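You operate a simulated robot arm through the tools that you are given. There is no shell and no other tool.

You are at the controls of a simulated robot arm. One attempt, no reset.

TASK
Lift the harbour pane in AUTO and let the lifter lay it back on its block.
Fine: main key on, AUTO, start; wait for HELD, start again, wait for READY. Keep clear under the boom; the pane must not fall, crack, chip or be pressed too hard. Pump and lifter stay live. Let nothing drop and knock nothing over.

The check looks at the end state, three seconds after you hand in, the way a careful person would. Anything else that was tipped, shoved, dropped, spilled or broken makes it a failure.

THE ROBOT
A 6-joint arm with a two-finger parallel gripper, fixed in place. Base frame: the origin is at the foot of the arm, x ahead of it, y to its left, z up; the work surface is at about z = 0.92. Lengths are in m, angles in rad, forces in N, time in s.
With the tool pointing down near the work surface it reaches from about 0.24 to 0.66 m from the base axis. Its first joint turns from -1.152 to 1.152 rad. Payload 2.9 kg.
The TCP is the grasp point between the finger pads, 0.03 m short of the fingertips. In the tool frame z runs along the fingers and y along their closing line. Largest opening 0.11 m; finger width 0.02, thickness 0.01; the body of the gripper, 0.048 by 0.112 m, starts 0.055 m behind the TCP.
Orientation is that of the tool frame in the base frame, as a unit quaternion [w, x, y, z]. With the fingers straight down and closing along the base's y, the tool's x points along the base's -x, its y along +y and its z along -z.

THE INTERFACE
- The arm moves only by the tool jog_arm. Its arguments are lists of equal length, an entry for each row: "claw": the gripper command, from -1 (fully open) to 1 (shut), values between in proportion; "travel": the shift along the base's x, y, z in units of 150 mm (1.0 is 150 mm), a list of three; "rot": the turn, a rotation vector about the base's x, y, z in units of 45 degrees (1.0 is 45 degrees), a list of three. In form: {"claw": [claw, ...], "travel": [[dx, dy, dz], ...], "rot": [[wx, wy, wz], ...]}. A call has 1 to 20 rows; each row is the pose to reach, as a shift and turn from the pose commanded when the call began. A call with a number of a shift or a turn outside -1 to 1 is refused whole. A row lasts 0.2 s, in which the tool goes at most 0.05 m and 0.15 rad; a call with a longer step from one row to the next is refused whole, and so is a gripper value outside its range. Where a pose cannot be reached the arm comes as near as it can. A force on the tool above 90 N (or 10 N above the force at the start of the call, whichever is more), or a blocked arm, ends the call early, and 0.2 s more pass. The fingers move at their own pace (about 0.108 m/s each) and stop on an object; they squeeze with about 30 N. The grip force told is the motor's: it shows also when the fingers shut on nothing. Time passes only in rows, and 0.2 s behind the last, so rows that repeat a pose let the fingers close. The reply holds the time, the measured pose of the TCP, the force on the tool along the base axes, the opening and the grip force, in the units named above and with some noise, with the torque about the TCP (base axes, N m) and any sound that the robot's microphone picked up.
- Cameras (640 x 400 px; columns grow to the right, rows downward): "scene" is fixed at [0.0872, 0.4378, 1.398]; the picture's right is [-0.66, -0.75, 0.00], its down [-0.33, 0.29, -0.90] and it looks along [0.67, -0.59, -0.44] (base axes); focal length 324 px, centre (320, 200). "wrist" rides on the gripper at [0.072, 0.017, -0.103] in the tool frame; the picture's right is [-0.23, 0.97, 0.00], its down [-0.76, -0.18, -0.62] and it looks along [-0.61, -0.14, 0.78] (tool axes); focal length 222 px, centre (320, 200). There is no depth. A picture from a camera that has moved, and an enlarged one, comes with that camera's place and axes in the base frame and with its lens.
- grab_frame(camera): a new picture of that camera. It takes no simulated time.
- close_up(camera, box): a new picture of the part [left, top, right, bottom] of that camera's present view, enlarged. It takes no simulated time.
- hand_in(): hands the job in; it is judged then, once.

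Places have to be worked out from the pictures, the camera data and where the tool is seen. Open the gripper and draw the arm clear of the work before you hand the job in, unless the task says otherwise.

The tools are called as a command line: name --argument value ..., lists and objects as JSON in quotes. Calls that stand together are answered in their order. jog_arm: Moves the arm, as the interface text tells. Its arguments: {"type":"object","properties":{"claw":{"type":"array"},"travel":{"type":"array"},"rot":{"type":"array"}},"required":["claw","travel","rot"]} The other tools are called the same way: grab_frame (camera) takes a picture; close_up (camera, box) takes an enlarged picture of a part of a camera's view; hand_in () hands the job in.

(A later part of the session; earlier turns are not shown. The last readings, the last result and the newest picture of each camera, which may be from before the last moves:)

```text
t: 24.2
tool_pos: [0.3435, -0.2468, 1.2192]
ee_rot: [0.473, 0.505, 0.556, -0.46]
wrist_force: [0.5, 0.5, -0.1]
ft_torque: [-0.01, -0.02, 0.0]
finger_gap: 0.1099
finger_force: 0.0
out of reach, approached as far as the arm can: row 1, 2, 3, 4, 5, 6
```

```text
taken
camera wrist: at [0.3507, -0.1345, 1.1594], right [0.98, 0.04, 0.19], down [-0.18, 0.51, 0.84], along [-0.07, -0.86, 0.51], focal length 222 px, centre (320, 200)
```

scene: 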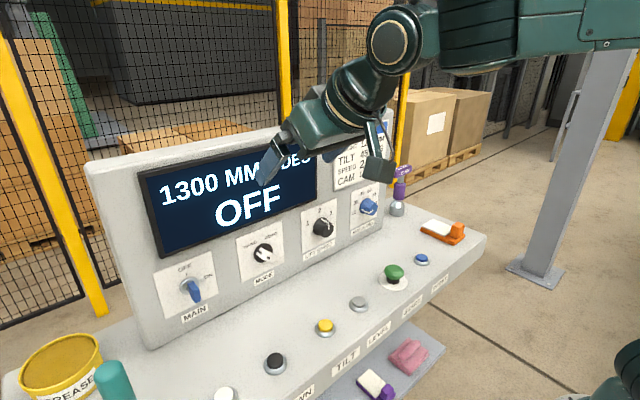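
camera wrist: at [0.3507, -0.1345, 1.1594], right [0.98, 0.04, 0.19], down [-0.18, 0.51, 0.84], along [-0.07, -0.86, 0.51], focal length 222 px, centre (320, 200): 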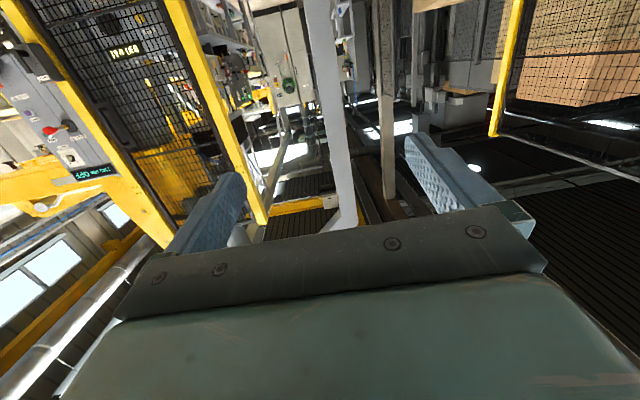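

I enlarge the region around the mast top and the machine on the left.

close_up --camera "wrist" --box '[240, 80, 440, 240]'

close_up --camera "wrist" --box '[0, 0, 240, 250]'

close_up --camera "wrist" --box '[200, 0, 480, 160]'

grab_frame --camera "scene"

```text
2.50 times, centred on (340, 160) of wrist
camera zoom: at [0.3507, -0.1345, 1.1594], right [0.98, 0.04, 0.19], down [-0.18, 0.51, 0.84], along [-0.07, -0.86, 0.51], focal length 555 px, centre (270, 300)
```

zoom: 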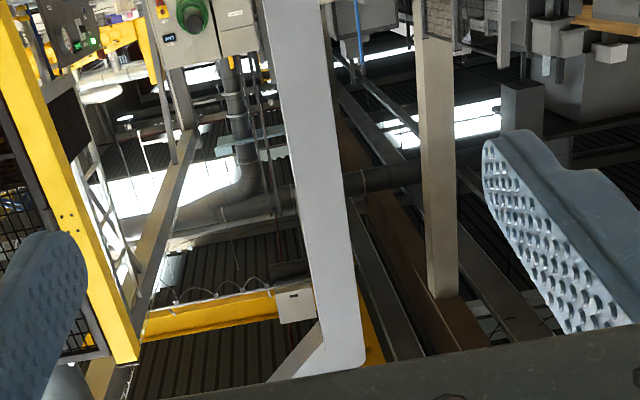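

```text
1.60 times, centred on (120, 125) of wrist
camera zoom: at [0.3507, -0.1345, 1.1594], right [0.98, 0.04, 0.19], down [-0.18, 0.51, 0.84], along [-0.07, -0.86, 0.51], focal length 355 px, centre (640, 320)
```

zoom: 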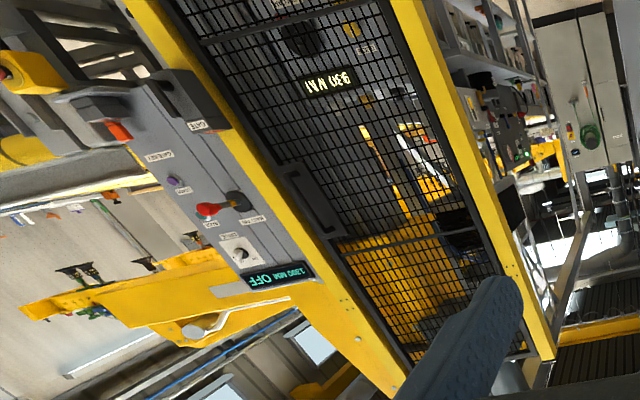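

```text
2.29 times, centred on (340, 80) of wrist
camera zoom: at [0.3507, -0.1345, 1.1594], right [0.98, 0.04, 0.19], down [-0.18, 0.51, 0.84], along [-0.07, -0.86, 0.51], focal length 508 px, centre (274, 474)
```

zoom: 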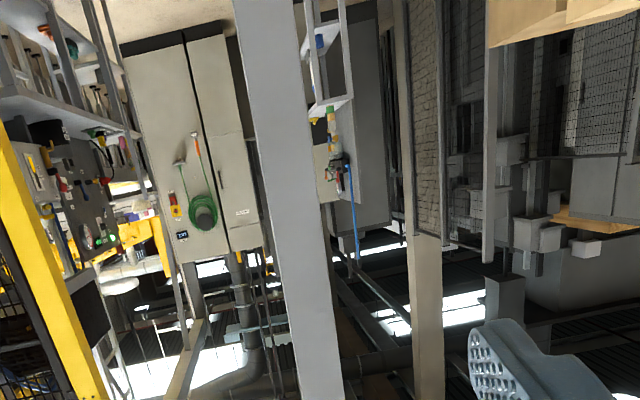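

```text
taken
```

scene: 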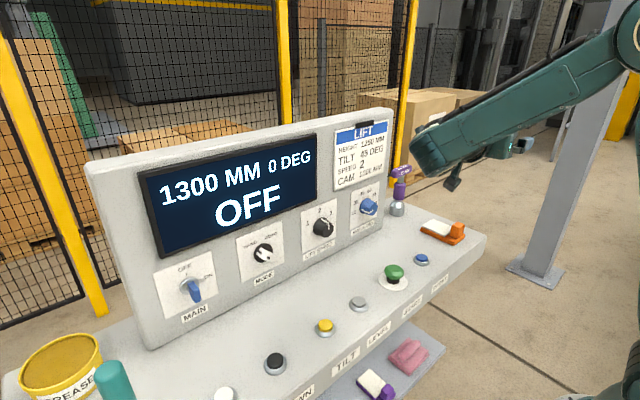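

There is a fenced cell to the right-rear with its own box and display reading "1300 MM OFF", and a second readout in the cell. I enlarge these further to read them.

close_up --camera "wrist" --box '[60, 10, 180, 100]'

close_up --camera "wrist" --box '[0, 30, 130, 200]'

close_up --camera "wrist" --box '[110, 60, 240, 200]'

close_up --camera "wrist" --box '[60, 80, 130, 190]'

```text
4.44 times, centred on (120, 55) of wrist
camera zoom: at [0.3507, -0.1345, 1.1594], right [0.98, 0.04, 0.19], down [-0.18, 0.51, 0.84], along [-0.07, -0.86, 0.51], focal length 987 px, centre (1209, 844)
```

zoom: 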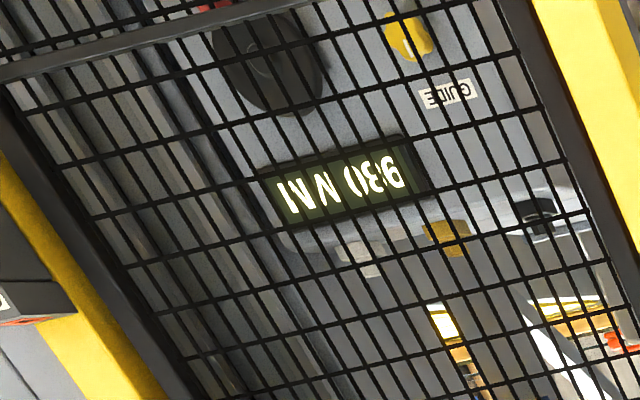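

```text
2.35 times, centred on (65, 115) of wrist
camera zoom: at [0.3507, -0.1345, 1.1594], right [0.98, 0.04, 0.19], down [-0.18, 0.51, 0.84], along [-0.07, -0.86, 0.51], focal length 523 px, centre (920, 400)
```

zoom: 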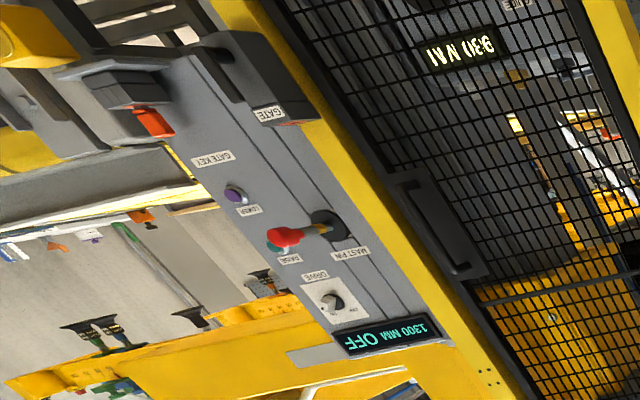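

```text
2.86 times, centred on (175, 130) of wrist
camera zoom: at [0.3507, -0.1345, 1.1594], right [0.98, 0.04, 0.19], down [-0.18, 0.51, 0.84], along [-0.07, -0.86, 0.51], focal length 635 px, centre (734, 400)
```

zoom: 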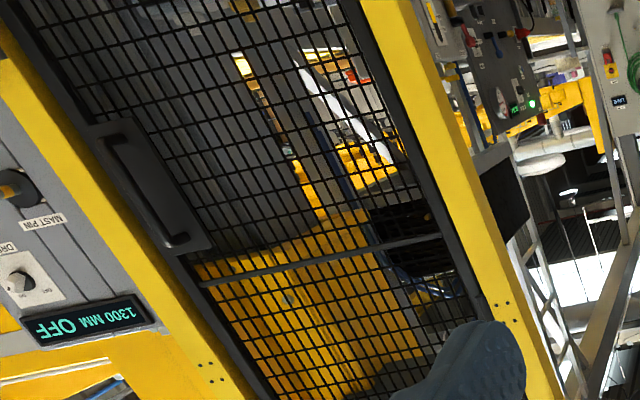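

```text
3.64 times, centred on (95, 135) of wrist
camera zoom: at [0.3507, -0.1345, 1.1594], right [0.98, 0.04, 0.19], down [-0.18, 0.51, 0.84], along [-0.07, -0.86, 0.51], focal length 808 px, centre (1138, 436)
```

zoom: 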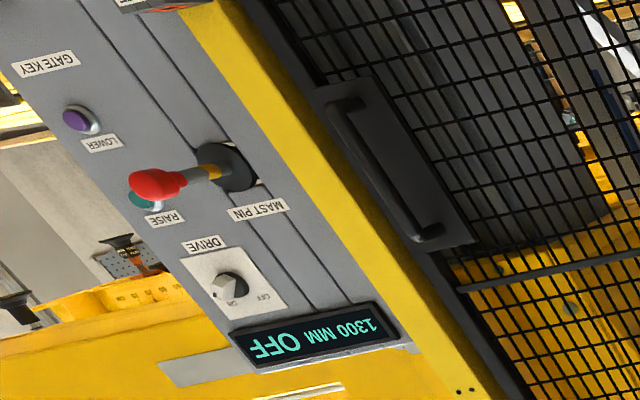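

The fenced cell's box is triangulated at roughly (-0.77, -1.13, 1.18), well out of reach, and the mast by the floor plate tops out near z = 2.5 with a brace. I roll the tool about its own axis so the camera sits on top, which lets me see upward toward the boom and tests how far the wrist can roll.

jog_arm --claw '[-1, -1, -1, -1, -1, -1, -1]' --travel '[[0, 0, 0.1], [0, 0, 0.2], [0, 0, 0.3], [0, 0, 0.3], [0, 0, 0.3], [0, 0, 0.3], [0, 0, 0.3]]' --rot '[[0, 0.15, 0], [0, 0.3, 0], [0, 0.45, 0], [0, 0.6, 0], [0, 0.75, 0], [0, 0.9, 0], [0, 1.0, 0]]'

jog_arm --claw '[-1, -1, -1, -1, -1, -1, -1]' --travel '[[0, 0, 0], [0, 0, 0], [0, 0, 0], [0, 0, 0], [0, 0, 0], [0, 0, 0], [0, 0, 0]]' --rot '[[0, 0.15, 0], [0, 0.3, 0], [0, 0.45, 0], [0, 0.6, 0], [0, 0.75, 0], [0, 0.9, 0], [0, 1.0, 0]]'

grab_frame --camera "wrist"

```text
t: 25.8
tool_pos: [0.3397, -0.294, 1.2566]
ee_rot: [0.233, 0.281, 0.687, -0.628]
wrist_force: [-0.2, 0.8, 0.0]
ft_torque: [-0.01, 0.01, 0.01]
finger_gap: 0.1102
finger_force: 0.1
out of reach, approached as far as the arm can: row 1, 2, 3, 4, 5, 6, 7
```

```text
t: 27.4
tool_pos: [0.3351, -0.3289, 1.2567]
ee_rot: [-0.044, 0.016, 0.722, -0.691]
wrist_force: [-0.1, 0.5, -0.5]
ft_torque: [-0.03, -0.01, -0.01]
finger_gap: 0.1098
finger_force: 0.0
out of reach, approached as far as the arm can: row 1, 2, 3, 4, 5, 6, 7
```

```text
taken
camera wrist: at [0.2722, -0.2202, 1.2474], right [0.19, 0.03, -0.98], down [0.82, 0.55, 0.17], along [0.54, -0.84, 0.08], focal length 222 px, centre (320, 200)
```

wrist: 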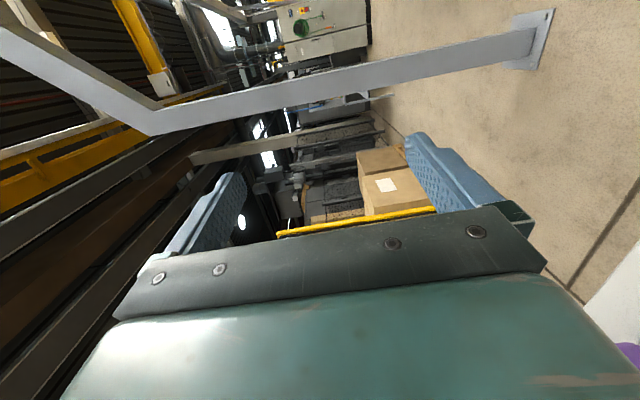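

The mast's top bends into a boom that comes toward the arm overhead. I continue the roll to see up along it.

jog_arm --claw '[-1, -1, -1, -1, -1, -1, -1]' --travel '[[0, 0, 0], [0, 0, 0], [0, 0, 0], [0, 0, 0], [0, 0, 0], [0, 0, 0], [0, 0, 0]]' --rot '[[0, 0.15, 0], [0, 0.3, 0], [0, 0.45, 0], [0, 0.6, 0], [0, 0.75, 0], [0, 0.9, 0], [0, 1.0, 0]]'

grab_frame --camera "wrist"

jog_arm --claw '[-1, -1, -1, -1, -1, -1, -1]' --travel '[[0, 0, 0], [0, 0, 0], [0, 0, 0], [0, 0, 0], [0, 0, 0], [0, 0, 0], [0, 0, 0]]' --rot '[[0, 0.15, 0], [0, 0.3, 0], [0, 0.45, 0], [0, 0.6, 0], [0, 0.75, 0], [0, 0.9, 0], [0, 1.0, 0]]'

grab_frame --camera "wrist"

grab_frame --camera "scene"

```text
t: 29.0
tool_pos: [0.3306, -0.3523, 1.2608]
ee_rot: [0.316, 0.251, -0.646, 0.648]
wrist_force: [-0.2, -0.7, 0.9]
ft_torque: [0.01, 0.01, -0.01]
finger_gap: 0.1099
finger_force: 0.0
out of reach, approached as far as the arm can: row 1, 2, 3, 4, 5, 6, 7
```

```text
taken
camera wrist: at [0.2785, -0.2443, 1.2984], right [-0.56, 0.01, -0.83], down [0.7, 0.55, -0.46], along [0.45, -0.84, -0.32], focal length 222 px, centre (320, 200)
```

wrist: 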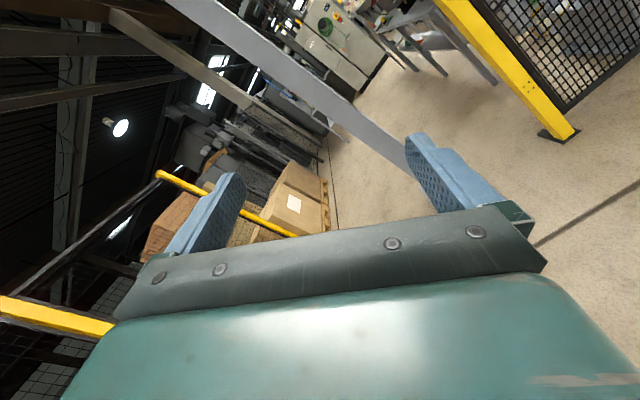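

```text
t: 30.6
tool_pos: [0.3308, -0.3547, 1.2611]
ee_rot: [0.542, 0.477, -0.472, 0.505]
wrist_force: [-0.3, -0.6, 0.2]
ft_torque: [0.02, -0.01, 0.0]
finger_gap: 0.11
finger_force: 0.1
out of reach, approached as far as the arm can: row 1, 2, 3, 4
```

```text
taken
camera wrist: at [0.3217, -0.2445, 1.3244], right [-0.98, 0.01, -0.19], down [0.16, 0.54, -0.83], along [0.09, -0.84, -0.53], focal length 222 px, centre (320, 200)
```

wrist: 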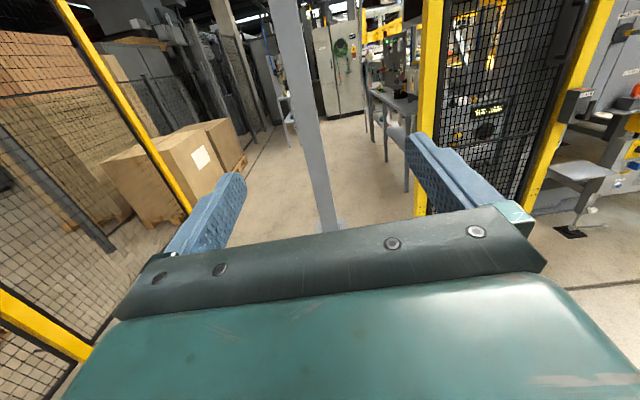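

```text
taken
```

scene: 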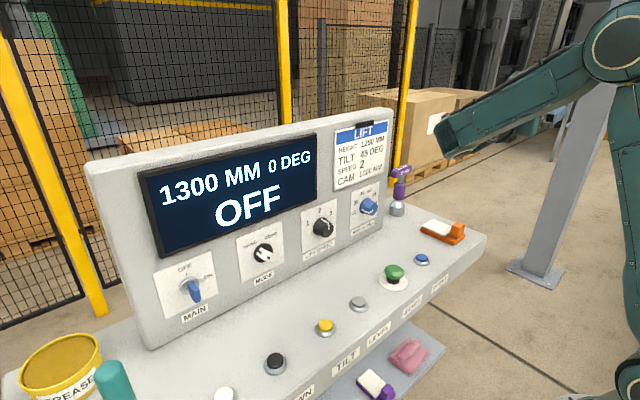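

The roll works fully and the picture is now upright, with the mast ahead and the fenced cell to the right. I pitch the tool up to see the boom and what hangs from it.

jog_arm --claw '[-1, -1, -1, -1, -1, -1, -1]' --travel '[[0, 0.05, 0], [0, 0.1, 0], [0, 0.15, 0], [0, 0.2, 0], [0, 0.2, 0], [0, 0.2, 0], [0, 0.2, 0]]' --rot '[[-0.15, 0, 0], [-0.3, 0, 0], [-0.45, 0, 0], [-0.6, 0, 0], [-0.75, 0, 0], [-0.9, 0, 0], [-1.0, 0, 0]]'

grab_frame --camera "wrist"

```text
t: 32.2
tool_pos: [0.3487, -0.4511, 1.4452]
ee_rot: [0.68, 0.24, -0.242, 0.649]
wrist_force: [0.8, 0.3, -0.1]
ft_torque: [0.03, -0.01, 0.02]
finger_gap: 0.1101
finger_force: 0.1
out of reach, approached as far as the arm can: row 1, 2, 3, 4, 5, 6, 7
```

```text
taken
camera wrist: at [0.3381, -0.3279, 1.4122], right [-0.98, -0.13, -0.13], down [0.16, -0.19, -0.97], along [0.1, -0.97, 0.21], focal length 222 px, centre (320, 200)
```

wrist: 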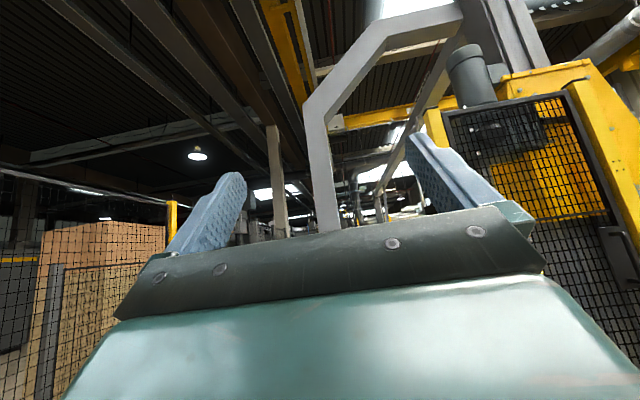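

The mast's arm joins a motor-driven head to the upper right, above the fenced cell. I turn the view to the right to follow it.

jog_arm --claw '[-1, -1, -1, -1, -1, -1, -1]' --travel '[[0, 0.05, -0.1], [0, 0.1, -0.2], [0, 0.15, -0.3], [0, 0.2, -0.4], [0, 0.25, -0.4], [0, 0.3, -0.4], [0, 0.3, -0.4]]' --rot '[[0, 0, -0.15], [0, 0, -0.3], [0, 0, -0.45], [0, 0, -0.6], [0, 0, -0.75], [0, 0, -0.9], [0, 0, -1.0]]'

grab_frame --camera "wrist"

```text
t: 33.8
tool_pos: [0.3553, -0.5222, 1.4103]
ee_rot: [0.803, 0.175, -0.281, 0.495]
wrist_force: [-0.3, -0.3, -0.7]
ft_torque: [0.01, -0.01, 0.0]
finger_gap: 0.1101
finger_force: 0.1
out of reach, approached as far as the arm can: row 1, 2, 3, 4, 5, 6, 7
```

```text
taken
camera wrist: at [0.3954, -0.4064, 1.3758], right [-0.95, 0.28, -0.14], down [0.06, -0.26, -0.96], along [-0.3, -0.92, 0.23], focal length 222 px, centre (320, 200)
```

wrist: 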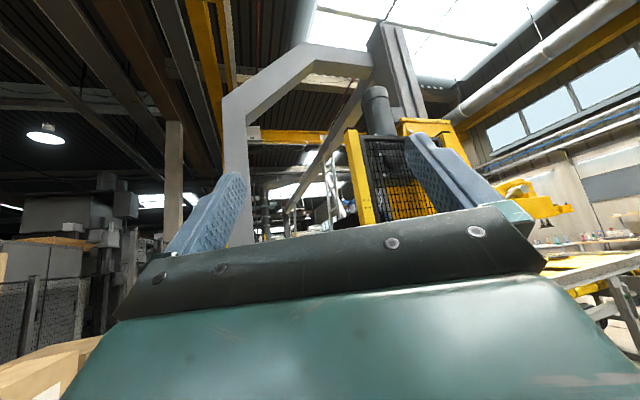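

The arch ties into the mast, and the yellow boom reaches out to the right over a grey frame. I turn further right to see the boom, the pads and the pane.

jog_arm --claw '[-1, -1, -1, -1, -1, -1, -1]' --travel '[[-0.05, 0.1, -0.05], [-0.1, 0.2, -0.1], [-0.15, 0.3, -0.15], [-0.2, 0.4, -0.2], [-0.25, 0.5, -0.25], [-0.3, 0.6, -0.3], [-0.3, 0.7, -0.3]]' --rot '[[0, 0, -0.15], [0, 0, -0.3], [0, 0, -0.45], [0, 0, -0.6], [0, 0, -0.75], [0, 0, -0.9], [0, 0, -1.0]]'

grab_frame --camera "wrist"

```text
t: 35.4
tool_pos: [0.2637, -0.604, 1.3029]
ee_rot: [0.845, 0.097, -0.305, 0.428]
wrist_force: [-0.2, -0.1, 0.4]
ft_torque: [-0.01, 0.0, 0.01]
finger_gap: 0.1101
finger_force: 0.0
out of reach, approached as far as the arm can: row 1, 2, 3, 4, 5, 6, 7
```

```text
taken
camera wrist: at [0.3289, -0.5019, 1.2619], right [-0.87, 0.45, -0.23], down [0.07, -0.35, -0.93], along [-0.5, -0.82, 0.27], focal length 222 px, centre (320, 200)
```

wrist: 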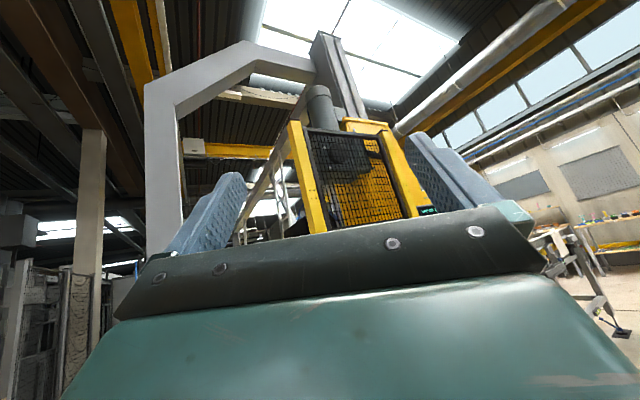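

I see the mast with its cage; the boom side is further right still. I come back toward the centre and yaw more to the right, pitching down slightly.

jog_arm --claw '[-1, -1, -1, -1, -1, -1, -1]' --travel '[[0, 0.15, 0.02], [0, 0.3, 0.04], [0, 0.45, 0.06], [0, 0.6, 0.1], [0, 0.75, 0.1], [0, 0.9, 0.1], [0, 1.0, 0.1]]' --rot '[[0.1, 0, -0.1], [0.2, 0, -0.2], [0.3, 0, -0.3], [0.4, 0, -0.4], [0.45, 0, -0.5], [0.5, 0, -0.6], [0.5, 0, -0.7]]'

grab_frame --camera "wrist"

```text
t: 37.0
tool_pos: [0.08, -0.6321, 1.3614]
ee_rot: [0.863, 0.227, -0.375, 0.251]
wrist_force: [-0.6, 0.9, -0.9]
ft_torque: [-0.01, 0.01, -0.05]
finger_gap: 0.1102
finger_force: 0.1
out of reach, approached as far as the arm can: row 1, 2, 3, 4, 5, 6, 7
```

```text
taken
camera wrist: at [0.1693, -0.539, 1.3564], right [-0.72, 0.69, 0.03], down [-0.01, 0.02, -1.0], along [-0.69, -0.72, -0.01], focal length 222 px, centre (320, 200)
```

wrist: 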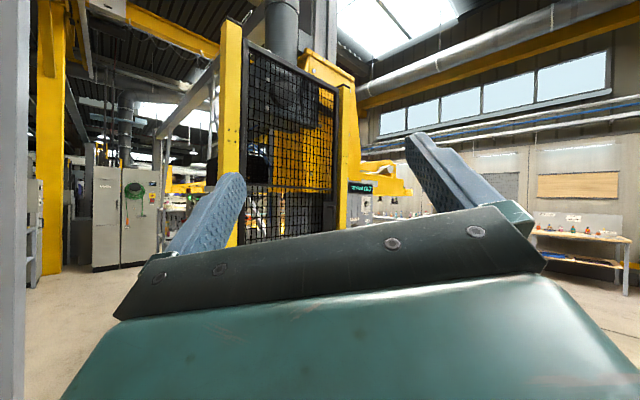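

This gives a clear upright view of the lifter from a safe distance. I enlarge it to find the boom, the pane and its block.

close_up --camera "wrist" --box '[210, 20, 430, 260]'

close_up --camera "wrist" --box '[330, 140, 440, 220]'

close_up --camera "wrist" --box '[480, 130, 640, 330]'

close_up --camera "wrist" --box '[0, 60, 240, 280]'

```text
1.67 times, centred on (320, 140) of wrist
camera zoom: at [0.1693, -0.539, 1.3564], right [-0.72, 0.69, 0.03], down [-0.01, 0.02, -1.0], along [-0.69, -0.72, -0.01], focal length 370 px, centre (320, 300)
```

zoom: 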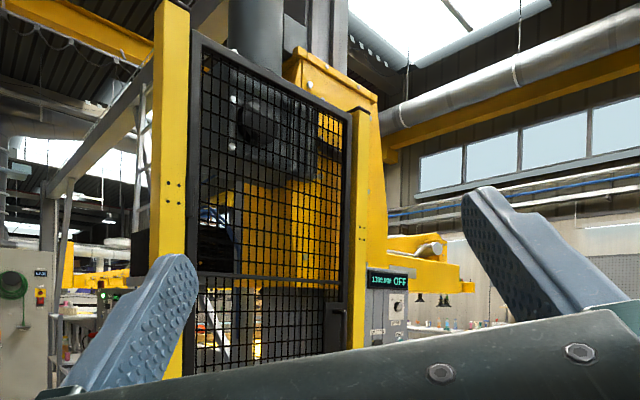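

```text
5.00 times, centred on (385, 180) of wrist
camera zoom: at [0.1693, -0.539, 1.3564], right [-0.72, 0.69, 0.03], down [-0.01, 0.02, -1.0], along [-0.69, -0.72, -0.01], focal length 1111 px, centre (-5, 300)
```

zoom: 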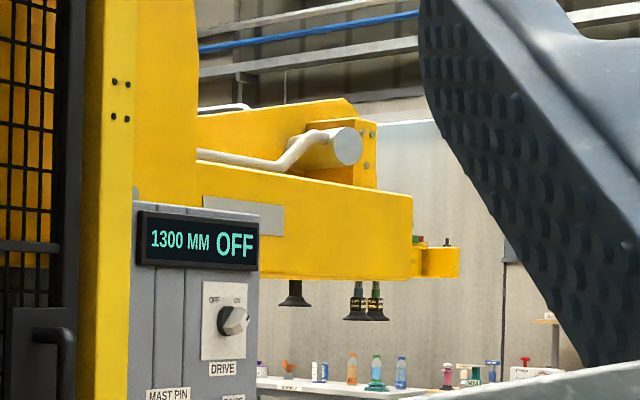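

```text
2.00 times, centred on (560, 230) of wrist
camera zoom: at [0.1693, -0.539, 1.3564], right [-0.72, 0.69, 0.03], down [-0.01, 0.02, -1.0], along [-0.69, -0.72, -0.01], focal length 444 px, centre (-160, 140)
```

zoom: 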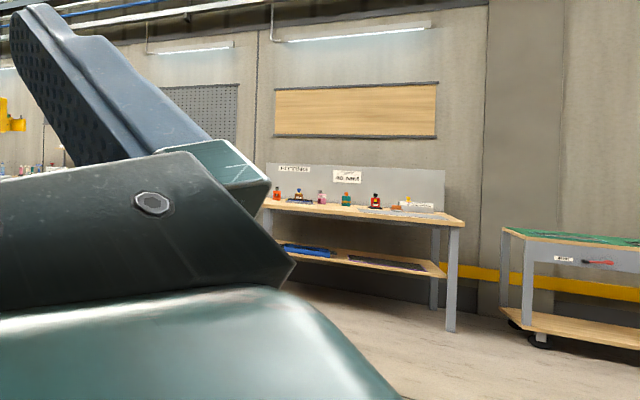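

```text
1.82 times, centred on (120, 170) of wrist
camera zoom: at [0.1693, -0.539, 1.3564], right [-0.72, 0.69, 0.03], down [-0.01, 0.02, -1.0], along [-0.69, -0.72, -0.01], focal length 404 px, centre (684, 254)
```

zoom: 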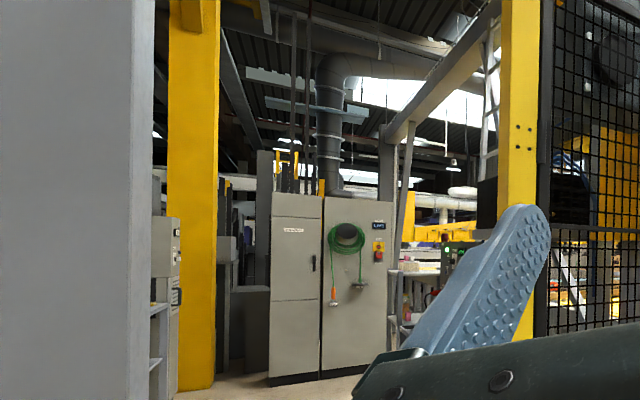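

The suction cups hang from the yellow boom at about 1.3 m, well away from the arm's console work, so the boom area stays clear. I now bring the arm back toward the console, keeping the tool rolled with the camera on top.

jog_arm --claw '[-1, -1, -1, -1, -1, -1, -1]' --travel '[[0.15, 0.05, 0], [0.3, 0.1, 0], [0.45, 0.15, 0], [0.6, 0.25, 0], [0.75, 0.35, 0], [0.9, 0.5, 0], [1.0, 0.6, 0]]' --rot '[[0, 0, 0.15], [0, 0, 0.3], [0, 0, 0.45], [0, 0, 0.6], [0, 0, 0.75], [0, 0, 0.9], [0, 0, 1.0]]'

```text
t: 38.6
tool_pos: [0.2359, -0.5312, 1.3612]
ee_rot: [0.7, 0.353, -0.259, 0.564]
wrist_force: [-0.2, 0.4, 0.6]
ft_torque: [-0.01, -0.01, 0.03]
finger_gap: 0.1098
finger_force: 0.2
```

The move landed cleanly, now facing -y with about 38 degrees of upward pitch. I turn another 45 degrees toward the panel and level the tool.

jog_arm --claw '[-1, -1, -1, -1, -1, -1, -1, -1]' --travel '[[0.12, 0.12, -0.05], [0.25, 0.25, -0.1], [0.37, 0.37, -0.15], [0.5, 0.5, -0.2], [0.62, 0.62, -0.25], [0.75, 0.75, -0.3], [0.87, 0.87, -0.35], [1.0, 1.0, -0.4]]' --rot '[[0.114, 0.006, 0.125], [0.228, 0.012, 0.25], [0.341, 0.019, 0.374], [0.455, 0.025, 0.499], [0.569, 0.031, 0.624], [0.683, 0.037, 0.749], [0.796, 0.044, 0.873], [0.91, 0.05, 0.998]]'

```text
t: 40.4
tool_pos: [0.4015, -0.3537, 1.29]
ee_rot: [0.281, 0.642, -0.284, 0.654]
wrist_force: [0.1, 0.2, -0.7]
ft_torque: [-0.01, -0.03, 0.01]
finger_gap: 0.1101
finger_force: 0.1
out of reach, approached as far as the arm can: row 5, 6, 7, 8
```

The tool is level facing the corner. I yaw the last 45 degrees to face the panel while moving left toward the ANGLE knob, staying high.

jog_arm --claw '[-1, -1, -1, -1, -1, -1, -1]' --travel '[[0.05, 0.15, 0], [0.1, 0.3, 0], [0.15, 0.45, 0], [0.2, 0.6, 0], [0.25, 0.75, 0], [0.3, 0.9, 0], [0.3, 1.0, 0]]' --rot '[[0, 0, 0.15], [0, 0, 0.3], [0, 0, 0.45], [0, 0, 0.6], [0, 0, 0.75], [0, 0, 0.9], [0, 0, 1.0]]'

grab_frame --camera "wrist"

grab_frame --camera "scene"

```text
t: 42.0
tool_pos: [0.4798, -0.0722, 1.2683]
ee_rot: [0.053, 0.693, -0.084, 0.714]
wrist_force: [-0.3, -0.4, -0.6]
ft_torque: [0.0, -0.01, 0.0]
finger_gap: 0.1098
finger_force: 0.1
out of reach, approached as far as the arm can: row 1, 2, 3, 4, 5, 6, 7
```

```text
taken
camera wrist: at [0.3741, -0.0717, 1.3369], right [-0.18, -0.95, -0.27], down [-0.55, 0.33, -0.77], along [0.82, 0.01, -0.58], focal length 222 px, centre (320, 200)
```

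wrist: 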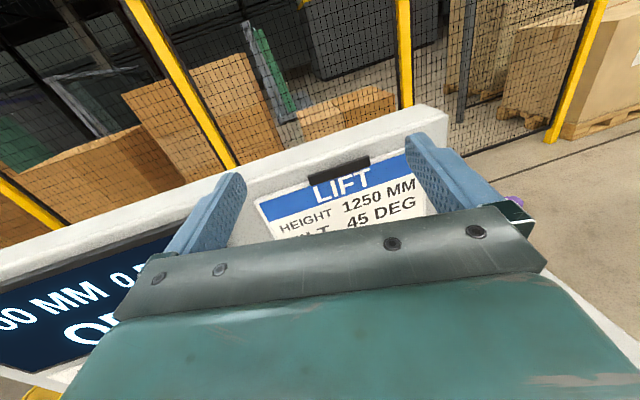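

```text
taken
```

scene: 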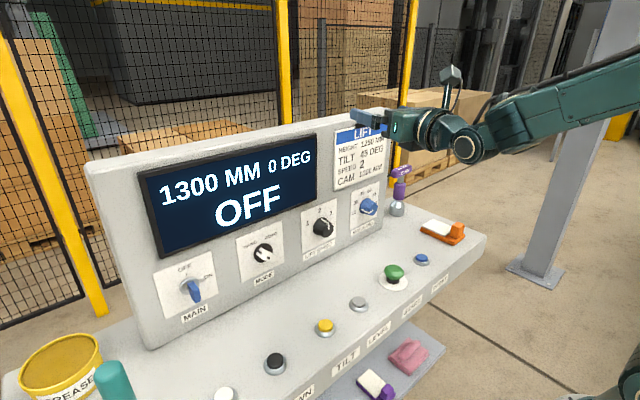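

The arm settled at (0.48, -0.07, 1.27) facing the panel with a small yaw error. I back off slightly, pitch down 30 degrees with the camera on top, and descend to a hover in front of the ANGLE knob at about (0.44, -0.109, 1.12).

jog_arm --claw '[-1, -1, -1, -1, -1, -1, -1]' --travel '[[-0.15, -0.05, 0], [-0.267, -0.1, -0.15], [-0.267, -0.15, -0.3], [-0.267, -0.2, -0.5], [-0.267, -0.247, -0.7], [-0.267, -0.247, -0.9], [-0.267, -0.247, -0.987]]' --rot '[[0.001, 0.1, 0.037], [0.003, 0.2, 0.073], [0.004, 0.3, 0.11], [0.006, 0.4, 0.147], [0.007, 0.5, 0.183], [0.009, 0.6, 0.22], [0.01, 0.703, 0.257]]'

grab_frame --camera "wrist"

grab_frame --camera "scene"

```text
t: 43.6
tool_pos: [0.4307, 0.0124, 1.1073]
ee_rot: [0.01, 0.864, -0.02, 0.502]
wrist_force: [0.2, 0.3, -0.2]
ft_torque: [0.04, 0.02, -0.01]
finger_gap: 0.1102
finger_force: 0.1
out of reach, approached as far as the arm can: row 1, 2, 3, 4, 5, 6, 7
```

```text
taken
camera wrist: at [0.3757, -0.0024, 1.2211], right [-0.16, -0.97, -0.2], down [-0.91, 0.22, -0.35], along [0.39, 0.13, -0.91], focal length 222 px, centre (320, 200)
```

wrist: 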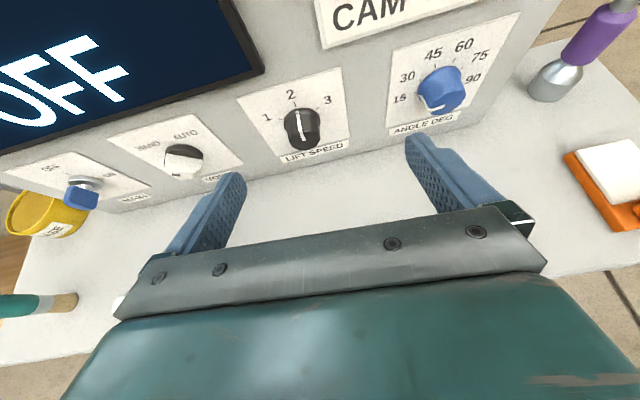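

```text
taken
```

scene: 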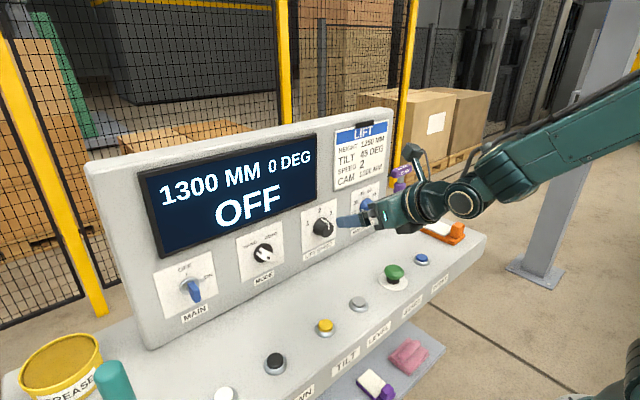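

The camera view is excellent, but the arm drifted left to y = 0.012 because this joint configuration is strained. I raise the tool and point it straight down with the camera on the far side, to recover a well-conditioned configuration.

jog_arm --claw '[-1, -1, -1, -1, -1, -1, -1, -1]' --travel '[[-0.1, 0, 0.15], [-0.2, 0, 0.3], [-0.2, 0.05, 0.5], [-0.2, 0.1, 0.7], [-0.2, 0.15, 0.85], [-0.2, 0.2, 1.0], [-0.2, 0.25, 1.0], [-0.2, 0.3, 1.0]]' --rot '[[0, 0, 0], [0, 0.1, 0], [0, 0.2, 0], [0, 0.35, 0], [0, 0.5, 0], [0, 0.65, 0], [0, 0.82, 0], [0, 1.0, 0]]'

grab_frame --camera "scene"

```text
t: 45.4
tool_pos: [0.4032, 0.0557, 1.2557]
ee_rot: [-0.017, 0.992, -0.003, 0.128]
wrist_force: [0.6, -0.7, 0.0]
ft_torque: [0.0, 0.01, 0.04]
finger_gap: 0.1099
finger_force: 0.1
out of reach, approached as far as the arm can: row 1, 2, 3, 4, 5, 6, 7
```

```text
taken
```

scene: 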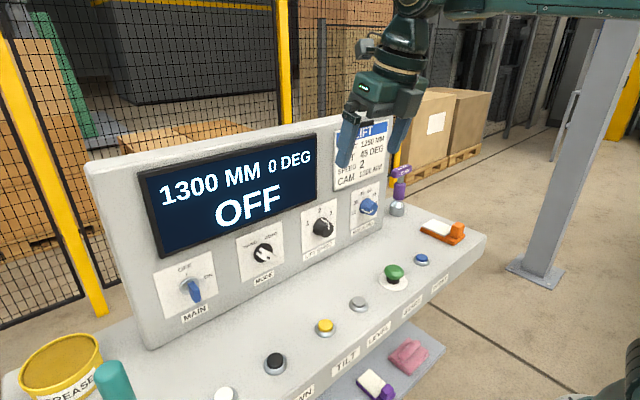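

Now the pose is reached exactly with the arm in its normal configuration and the camera on the far side. I try again toward the hover in front of the ANGLE knob from this configuration, pitching the tool forward.

jog_arm --claw '[-1, -1, -1, -1, -1, -1, -1, -1]' --travel '[[0.05, -0.15, 0], [0.1, -0.3, 0], [0.15, -0.45, 0], [0.2, -0.6, -0.1], [0.25, -0.75, -0.2], [0.25, -0.9, -0.3], [0.25, -1.0, -0.4], [0.25, -1.0, -0.5]]' --rot '[[0, -0.12, 0], [0, -0.24, 0], [0, -0.36, 0], [0, -0.48, 0], [0, -0.6, 0], [0, -0.72, 0], [0, -0.84, 0], [0, -0.9, 0]]'

grab_frame --camera "wrist"

grab_frame --camera "scene"

```text
t: 47.2
tool_pos: [0.4482, 0.0227, 1.1626]
ee_rot: [0.004, 0.882, -0.032, 0.47]
wrist_force: [0.0, -0.9, 0.3]
ft_torque: [0.01, 0.03, -0.01]
finger_gap: 0.1099
finger_force: 0.0
out of reach, approached as far as the arm can: row 1, 2, 3, 4, 5, 6, 7, 8
```

```text
taken
camera wrist: at [0.4031, 0.0053, 1.28], right [-0.19, -0.96, -0.21], down [-0.93, 0.24, -0.28], along [0.32, 0.14, -0.94], focal length 222 px, centre (320, 200)
```

wrist: 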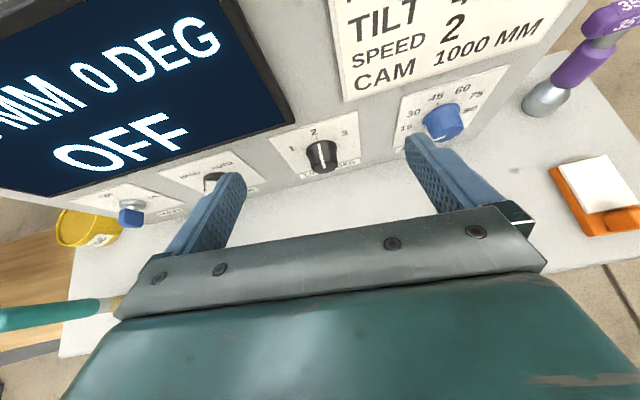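

```text
taken
```

scene: 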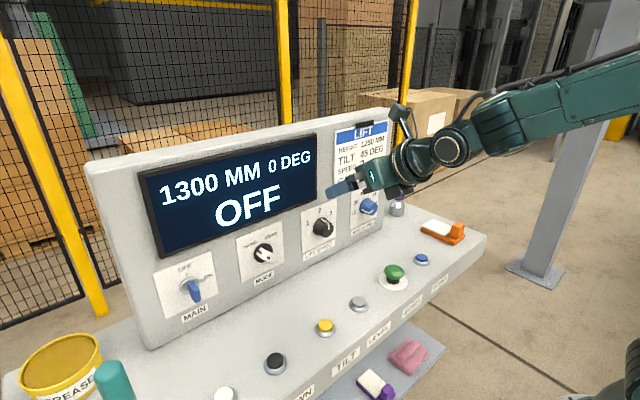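

The view is good, but again y cannot go below about 0.02 here, so the wrist roll is at its limit in this flipped orientation. I raise up, point down and unwind the roll by turning 180 degrees about the vertical, back to the original camera side.

jog_arm --claw '[-1, -1, -1, -1, -1, -1, -1, -1]' --travel '[[-0.1, 0, 0.1], [-0.2, 0.05, 0.2], [-0.3, 0.1, 0.3], [-0.4, 0.15, 0.4], [-0.4, 0.2, 0.5], [-0.4, 0.25, 0.6], [-0.4, 0.25, 0.7], [-0.4, 0.25, 0.7]]' --rot '[[0, 0.15, 0], [0, 0.3, 0], [0, 0.45, 0], [0, 0.6, 0], [0, 0.75, 0], [0, 0.9, 0], [0, 1.0, 0], [0, 1.0, 0]]'

jog_arm --claw '[-1, -1, -1, -1, -1, -1, -1]' --travel '[[0, 0, 0], [0, 0, 0], [0, 0, 0], [0, 0, 0], [0, 0, 0], [0, 0, 0], [0, 0, 0]]' --rot '[[0, 0, -0.15], [0, 0, -0.3], [0, 0, -0.45], [0, 0, -0.6], [0, 0, -0.75], [0, 0, -0.9], [0, 0, -1.0]]'

jog_arm --claw '[-1, -1, -1, -1, -1, -1, -1]' --travel '[[0, 0, 0], [0, 0, 0], [0, 0, 0], [0, 0, 0], [0, 0, 0], [0, 0, 0], [0, 0, 0]]' --rot '[[0, 0, -0.15], [0, 0, -0.3], [0, 0, -0.45], [0, 0, -0.6], [0, 0, -0.75], [0, 0, -0.9], [0, 0, -1.0]]'

jog_arm --claw '[-1, -1, -1, -1, -1, -1, -1]' --travel '[[0, 0, 0], [0, 0, 0], [0, 0, 0], [0, 0, 0], [0, 0, 0], [0, 0, 0], [0, 0, 0]]' --rot '[[0, 0, -0.15], [0, 0, -0.3], [0, 0, -0.45], [0, 0, -0.6], [0, 0, -0.75], [0, 0, -0.9], [0, 0, -1.0]]'

jog_arm --claw '[-1, -1, -1, -1, -1, -1, -1]' --travel '[[0, 0, 0], [0, 0, 0], [0, 0, 0], [0, 0, 0], [0, 0, 0], [0, 0, 0], [0, 0, 0]]' --rot '[[0, 0, -0.15], [0, 0, -0.3], [0, 0, -0.45], [0, 0, -0.6], [0, 0, -0.75], [0, 0, -0.9], [0, 0, -1.0]]'

```text
t: 49.0
tool_pos: [0.384, 0.0571, 1.2637]
ee_rot: [-0.01, 0.995, -0.031, 0.094]
wrist_force: [0.3, -0.7, -0.1]
ft_torque: [0.0, 0.01, -0.03]
finger_gap: 0.1099
finger_force: 0.3
out of reach, approached as far as the arm can: row 1, 2, 3, 4, 5, 6, 7, 8
```

```text
t: 50.6
tool_pos: [0.3811, 0.056, 1.2541]
ee_rot: [0.025, 0.907, -0.41, 0.092]
wrist_force: [-0.5, 0.1, 0.6]
ft_torque: [-0.02, 0.06, 0.01]
finger_gap: 0.11
finger_force: 0.0
out of reach, approached as far as the arm can: row 4, 5, 6, 7
```

```text
t: 52.2
tool_pos: [0.3954, -0.0891, 1.2373]
ee_rot: [-0.048, -0.7, 0.709, -0.068]
wrist_force: [-0.6, 0.7, -0.1]
ft_torque: [0.0, 0.02, -0.02]
finger_gap: 0.1102
finger_force: 0.1
out of reach, approached as far as the arm can: row 2, 3, 4, 5, 6, 7
```

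```text
t: 53.8
tool_pos: [0.4117, -0.0916, 1.2177]
ee_rot: [-0.019, -0.381, 0.924, -0.034]
wrist_force: [2.1, 1.1, -1.1]
ft_torque: [-0.09, 0.2, -0.02]
finger_gap: 0.1099
finger_force: 0.0
out of reach, approached as far as the arm can: row 1, 2, 3, 4, 5, 6, 7
```

```text
t: 55.4
tool_pos: [0.4024, -0.0891, 1.2368]
ee_rot: [-0.083, -0.045, 0.995, 0.012]
wrist_force: [0.3, 2.8, -0.4]
ft_torque: [-0.25, 0.03, 0.03]
finger_gap: 0.1098
finger_force: 0.2
out of reach, approached as far as the arm can: row 1, 2, 3, 4, 5, 6
```

The tool is back at roughly the starting orientation at (0.40, -0.09, 1.24). I check the scene for the arm's configuration and that nothing was touched.

grab_frame --camera "scene"

grab_frame --camera "wrist"

```text
taken
```

scene: 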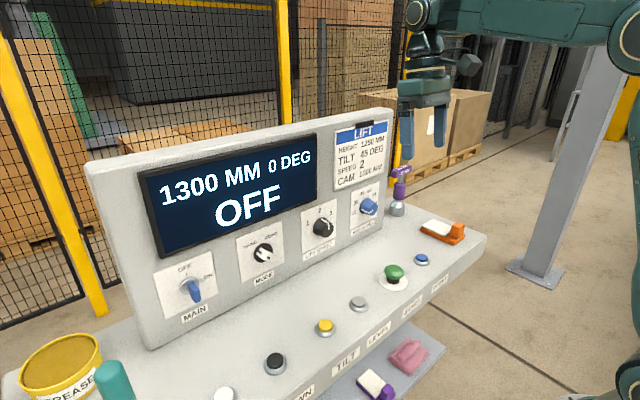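

```text
taken
camera wrist: at [0.3473, -0.0814, 1.351], right [0.14, 0.99, -0.01], down [0.87, -0.12, 0.48], along [0.48, -0.07, -0.87], focal length 222 px, centre (320, 200)
```

wrist: 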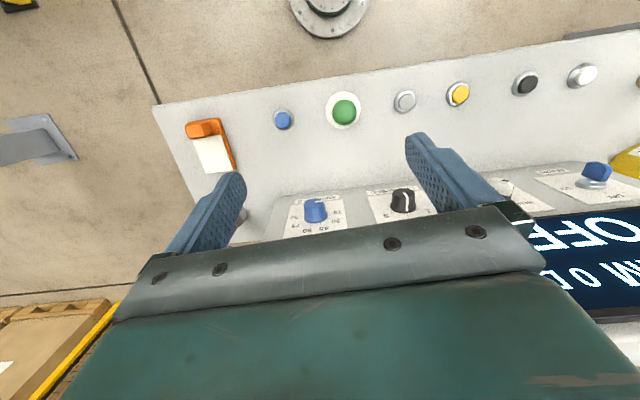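

The arm is back in its normal configuration and nothing was disturbed. I now tilt the tool forward in this orientation while moving to a hover in front of the ANGLE knob.

jog_arm --claw '[-1, -1, -1, -1, -1, -1, -1]' --travel '[[0.04, -0.02, -0.05], [0.08, -0.04, -0.1], [0.12, -0.06, -0.15], [0.16, -0.08, -0.2], [0.2, -0.1, -0.25], [0.25, -0.12, -0.3], [0.25, -0.13, -0.35]]' --rot '[[0, -0.15, 0], [0, -0.3, 0], [0, -0.45, 0], [0, -0.6, 0], [0, -0.75, 0], [0, -0.9, 0], [0, -1.0, 0]]'

```text
t: 56.9
tool_pos: [0.5391, -0.1169, 1.2727]
ee_rot: [0.208, 0.015, 0.978, 0.015]
wrist_force: [-78.7, 15.7, 2.4]
ft_torque: [4.04, 1.91, -1.08]
finger_gap: 0.1097
finger_force: 0.2
out of reach, approached as far as the arm can: row 2, 3, 4, 5, 6, 7
stopped in row 7: the force on the tool passed its limit at 299 N (the readings are from after the stop); the commanded pose is now the measured one
```

The tool was pushed forward against the panel's top edge instead of down, because the pose was out of reach. I look at both cameras immediately before moving away.

grab_frame --camera "scene"

grab_frame --camera "wrist"

close_up --camera "scene" --box '[310, 60, 480, 250]'

```text
taken
```

scene: 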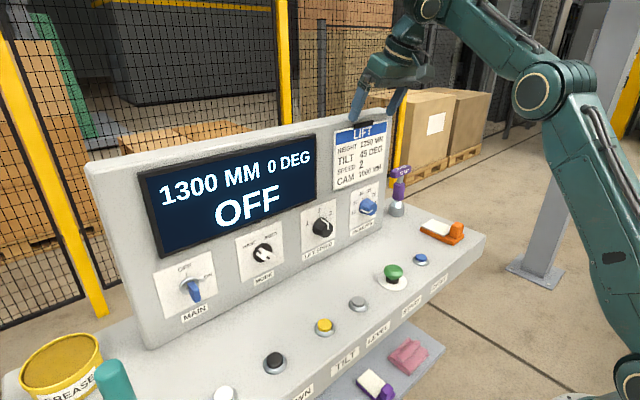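

```text
taken
camera wrist: at [0.4331, -0.1002, 1.338], right [0.23, 0.97, 0.13], down [0.44, -0.22, 0.87], along [0.87, -0.14, -0.47], focal length 222 px, centre (320, 200)
```

wrist: 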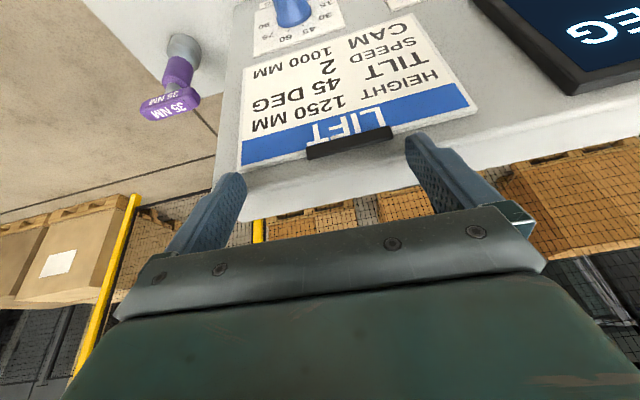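

```text
2.11 times, centred on (395, 155) of scene
camera zoom: at [0.0841, 0.4383, 1.398], right [-0.66, -0.75, 0.0], down [-0.33, 0.29, -0.9], along [0.68, -0.59, -0.44], focal length 682 px, centre (162, 295)
```

zoom: 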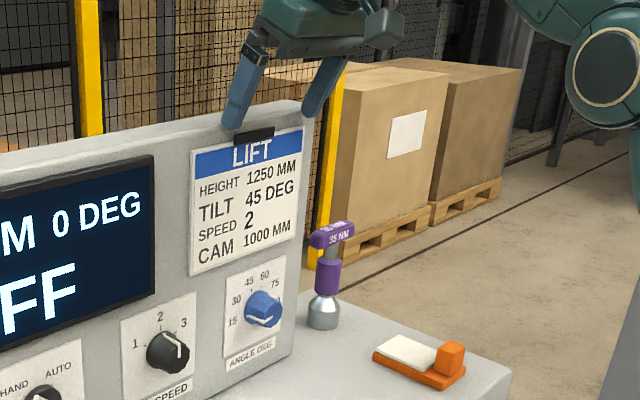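

The finger pressed on the top right of the panel, but nothing appears moved, tipped or broken. I back straight off with a small move and then check where the arm is.

jog_arm --claw '[-1, -1, -1, -1]' --travel '[[-0.15, 0, 0.1], [-0.3, 0, 0.2], [-0.45, 0, 0.2], [-0.6, 0, 0.2]]' --rot '[[0, 0, 0], [0, 0, 0], [0, 0, 0], [0, 0, 0]]'

grab_frame --camera "scene"

```text
t: 57.9
tool_pos: [0.4629, -0.1213, 1.3191]
ee_rot: [0.206, 0.013, 0.978, 0.016]
wrist_force: [0.1, -0.3, 0.5]
ft_torque: [0.0, -0.01, 0.0]
finger_gap: 0.1101
finger_force: 0.1
out of reach, approached as far as the arm can: row 3, 4
```

```text
taken
```

scene: 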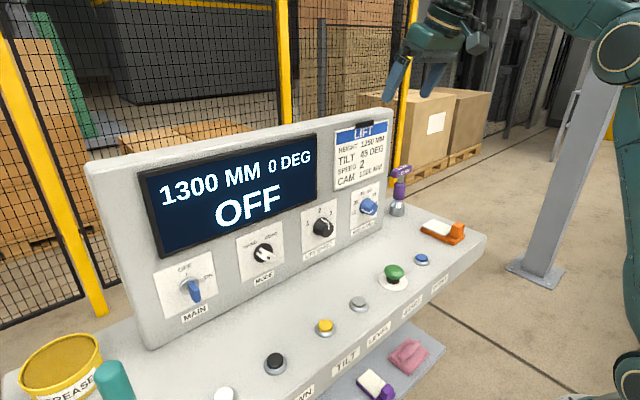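

Nothing in the scene has changed. The behaviour fits a wrist that flipped earlier and is now at its roll limit, so I undo the last half turn (camera to the far side again), where the wrist has free roll, in small checked steps.

jog_arm --claw '[-1, -1, -1, -1, -1, -1, -1]' --travel '[[-0.03, 0.1, 0], [-0.06, 0.2, 0], [-0.1, 0.3, 0], [-0.13, 0.4, 0], [-0.17, 0.5, 0], [-0.2, 0.6, 0], [-0.2, 0.7, 0]]' --rot '[[0, 0, 0.15], [0, 0, 0.3], [0, 0, 0.45], [0, 0, 0.6], [0, 0, 0.75], [0, 0, 0.9], [0, 0, 1.0]]'

```text
t: 59.5
tool_pos: [0.4252, -0.0055, 1.287]
ee_rot: [0.187, -0.362, 0.908, 0.092]
wrist_force: [0.3, 0.1, -1.0]
ft_torque: [0.0, -0.03, -0.04]
finger_gap: 0.1101
finger_force: 0.1
out of reach, approached as far as the arm can: row 2, 3, 4, 5, 6, 7
```

Tracking follows the commands again. I continue the half turn and bring the tool vertical.

jog_arm --claw '[-1, -1, -1, -1, -1, -1, -1]' --travel '[[0, 0.05, 0], [0, 0.1, 0], [0, 0.15, 0], [0, 0.2, 0], [0, 0.25, 0], [0, 0.3, 0], [0, 0.35, 0]]' --rot '[[-0.073, 0.025, 0.143], [-0.146, 0.05, 0.286], [-0.219, 0.075, 0.429], [-0.291, 0.099, 0.571], [-0.364, 0.124, 0.714], [-0.437, 0.149, 0.857], [-0.51, 0.174, 1.0]]'

jog_arm --claw '[-1, -1, -1, -1, -1, -1, -1]' --travel '[[0, 0, 0], [0, 0, 0], [0, 0, 0], [0, 0, 0], [0, 0, 0], [0, 0, 0], [0, 0, 0]]' --rot '[[0, 0, 0.15], [0, 0, 0.3], [0, 0, 0.45], [0, 0, 0.6], [0, 0, 0.75], [0, 0, 0.9], [0, 0, 1.0]]'

```text
t: 61.1
tool_pos: [0.4285, 0.0393, 1.2781]
ee_rot: [0.0, 0.71, -0.704, 0.022]
wrist_force: [0.8, -1.0, -0.5]
ft_torque: [0.2, 0.15, 0.05]
finger_gap: 0.1101
finger_force: 0.0
out of reach, approached as far as the arm can: row 1, 2, 3, 4, 5, 6, 7
```

```text
t: 62.7
tool_pos: [0.4306, 0.0321, 1.2767]
ee_rot: [-0.01, 0.911, -0.413, 0.009]
wrist_force: [-0.1, 0.2, -0.3]
ft_torque: [0.03, -0.03, -0.05]
finger_gap: 0.1101
finger_force: 0.1
```

The last step was fully reached. I finish the half turn.

jog_arm --claw '[-1, -1, -1, -1, -1, -1, -1]' --travel '[[0, 0, 0], [0, 0, 0], [0, 0, 0], [0, 0, 0], [0, 0, 0], [0, 0, 0], [0, 0, 0]]' --rot '[[0, 0, 0.15], [0, 0, 0.3], [0, 0, 0.45], [0, 0, 0.6], [0, 0, 0.75], [0, 0, 0.9], [0, 0, 1.0]]'

grab_frame --camera "scene"

```text
t: 64.3
tool_pos: [0.4317, 0.0368, 1.2789]
ee_rot: [-0.003, 0.999, -0.034, 0.006]
wrist_force: [0.1, 0.6, 0.0]
ft_torque: [0.03, 0.0, 0.0]
finger_gap: 0.1102
finger_force: 0.1
out of reach, approached as far as the arm can: row 7
```

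```text
taken
```

scene: 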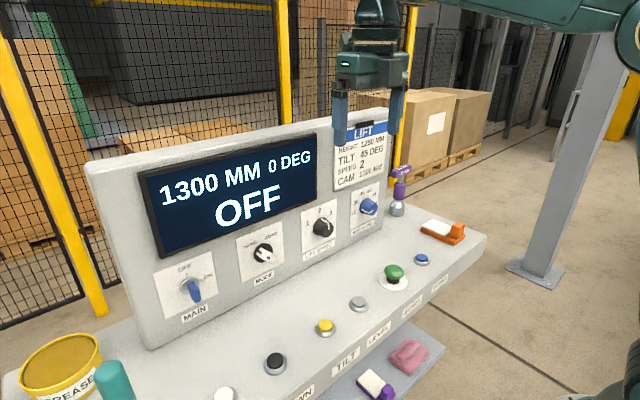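

The turn stopped about 4 degrees short at the roll limit, so the free range lies in the other direction from here. I turn back in single steps at this comfortable position, watching for any complaint.

jog_arm --claw '[-1, -1, -1, -1, -1, -1, -1]' --travel '[[0, 0, 0], [0, 0, 0], [0, 0, 0], [0, 0, 0], [0, 0, 0], [0, 0, 0], [0, 0, 0]]' --rot '[[0, 0, -0.15], [0, 0, -0.3], [0, 0, -0.45], [0, 0, -0.6], [0, 0, -0.75], [0, 0, -0.9], [0, 0, -1.0]]'

jog_arm --claw '[-1, -1, -1, -1, -1, -1, -1]' --travel '[[0, 0, 0], [0, 0, 0], [0, 0, 0], [0, 0, 0], [0, 0, 0], [0, 0, 0], [0, 0, 0]]' --rot '[[0, 0, -0.15], [0, 0, -0.3], [0, 0, -0.45], [0, 0, -0.6], [0, 0, -0.75], [0, 0, -0.9], [0, 0, -1.0]]'

```text
t: 65.9
tool_pos: [0.4304, 0.0358, 1.2783]
ee_rot: [-0.011, 0.91, -0.414, 0.01]
wrist_force: [-1.0, -0.1, 0.3]
ft_torque: [0.01, -0.01, 0.02]
finger_gap: 0.1099
finger_force: 0.0
```

```text
t: 67.5
tool_pos: [0.4296, 0.0364, 1.2779]
ee_rot: [0.006, -0.683, 0.731, -0.012]
wrist_force: [0.1, -0.5, 1.1]
ft_torque: [-0.03, -0.01, 0.01]
finger_gap: 0.1102
finger_force: 0.0
```

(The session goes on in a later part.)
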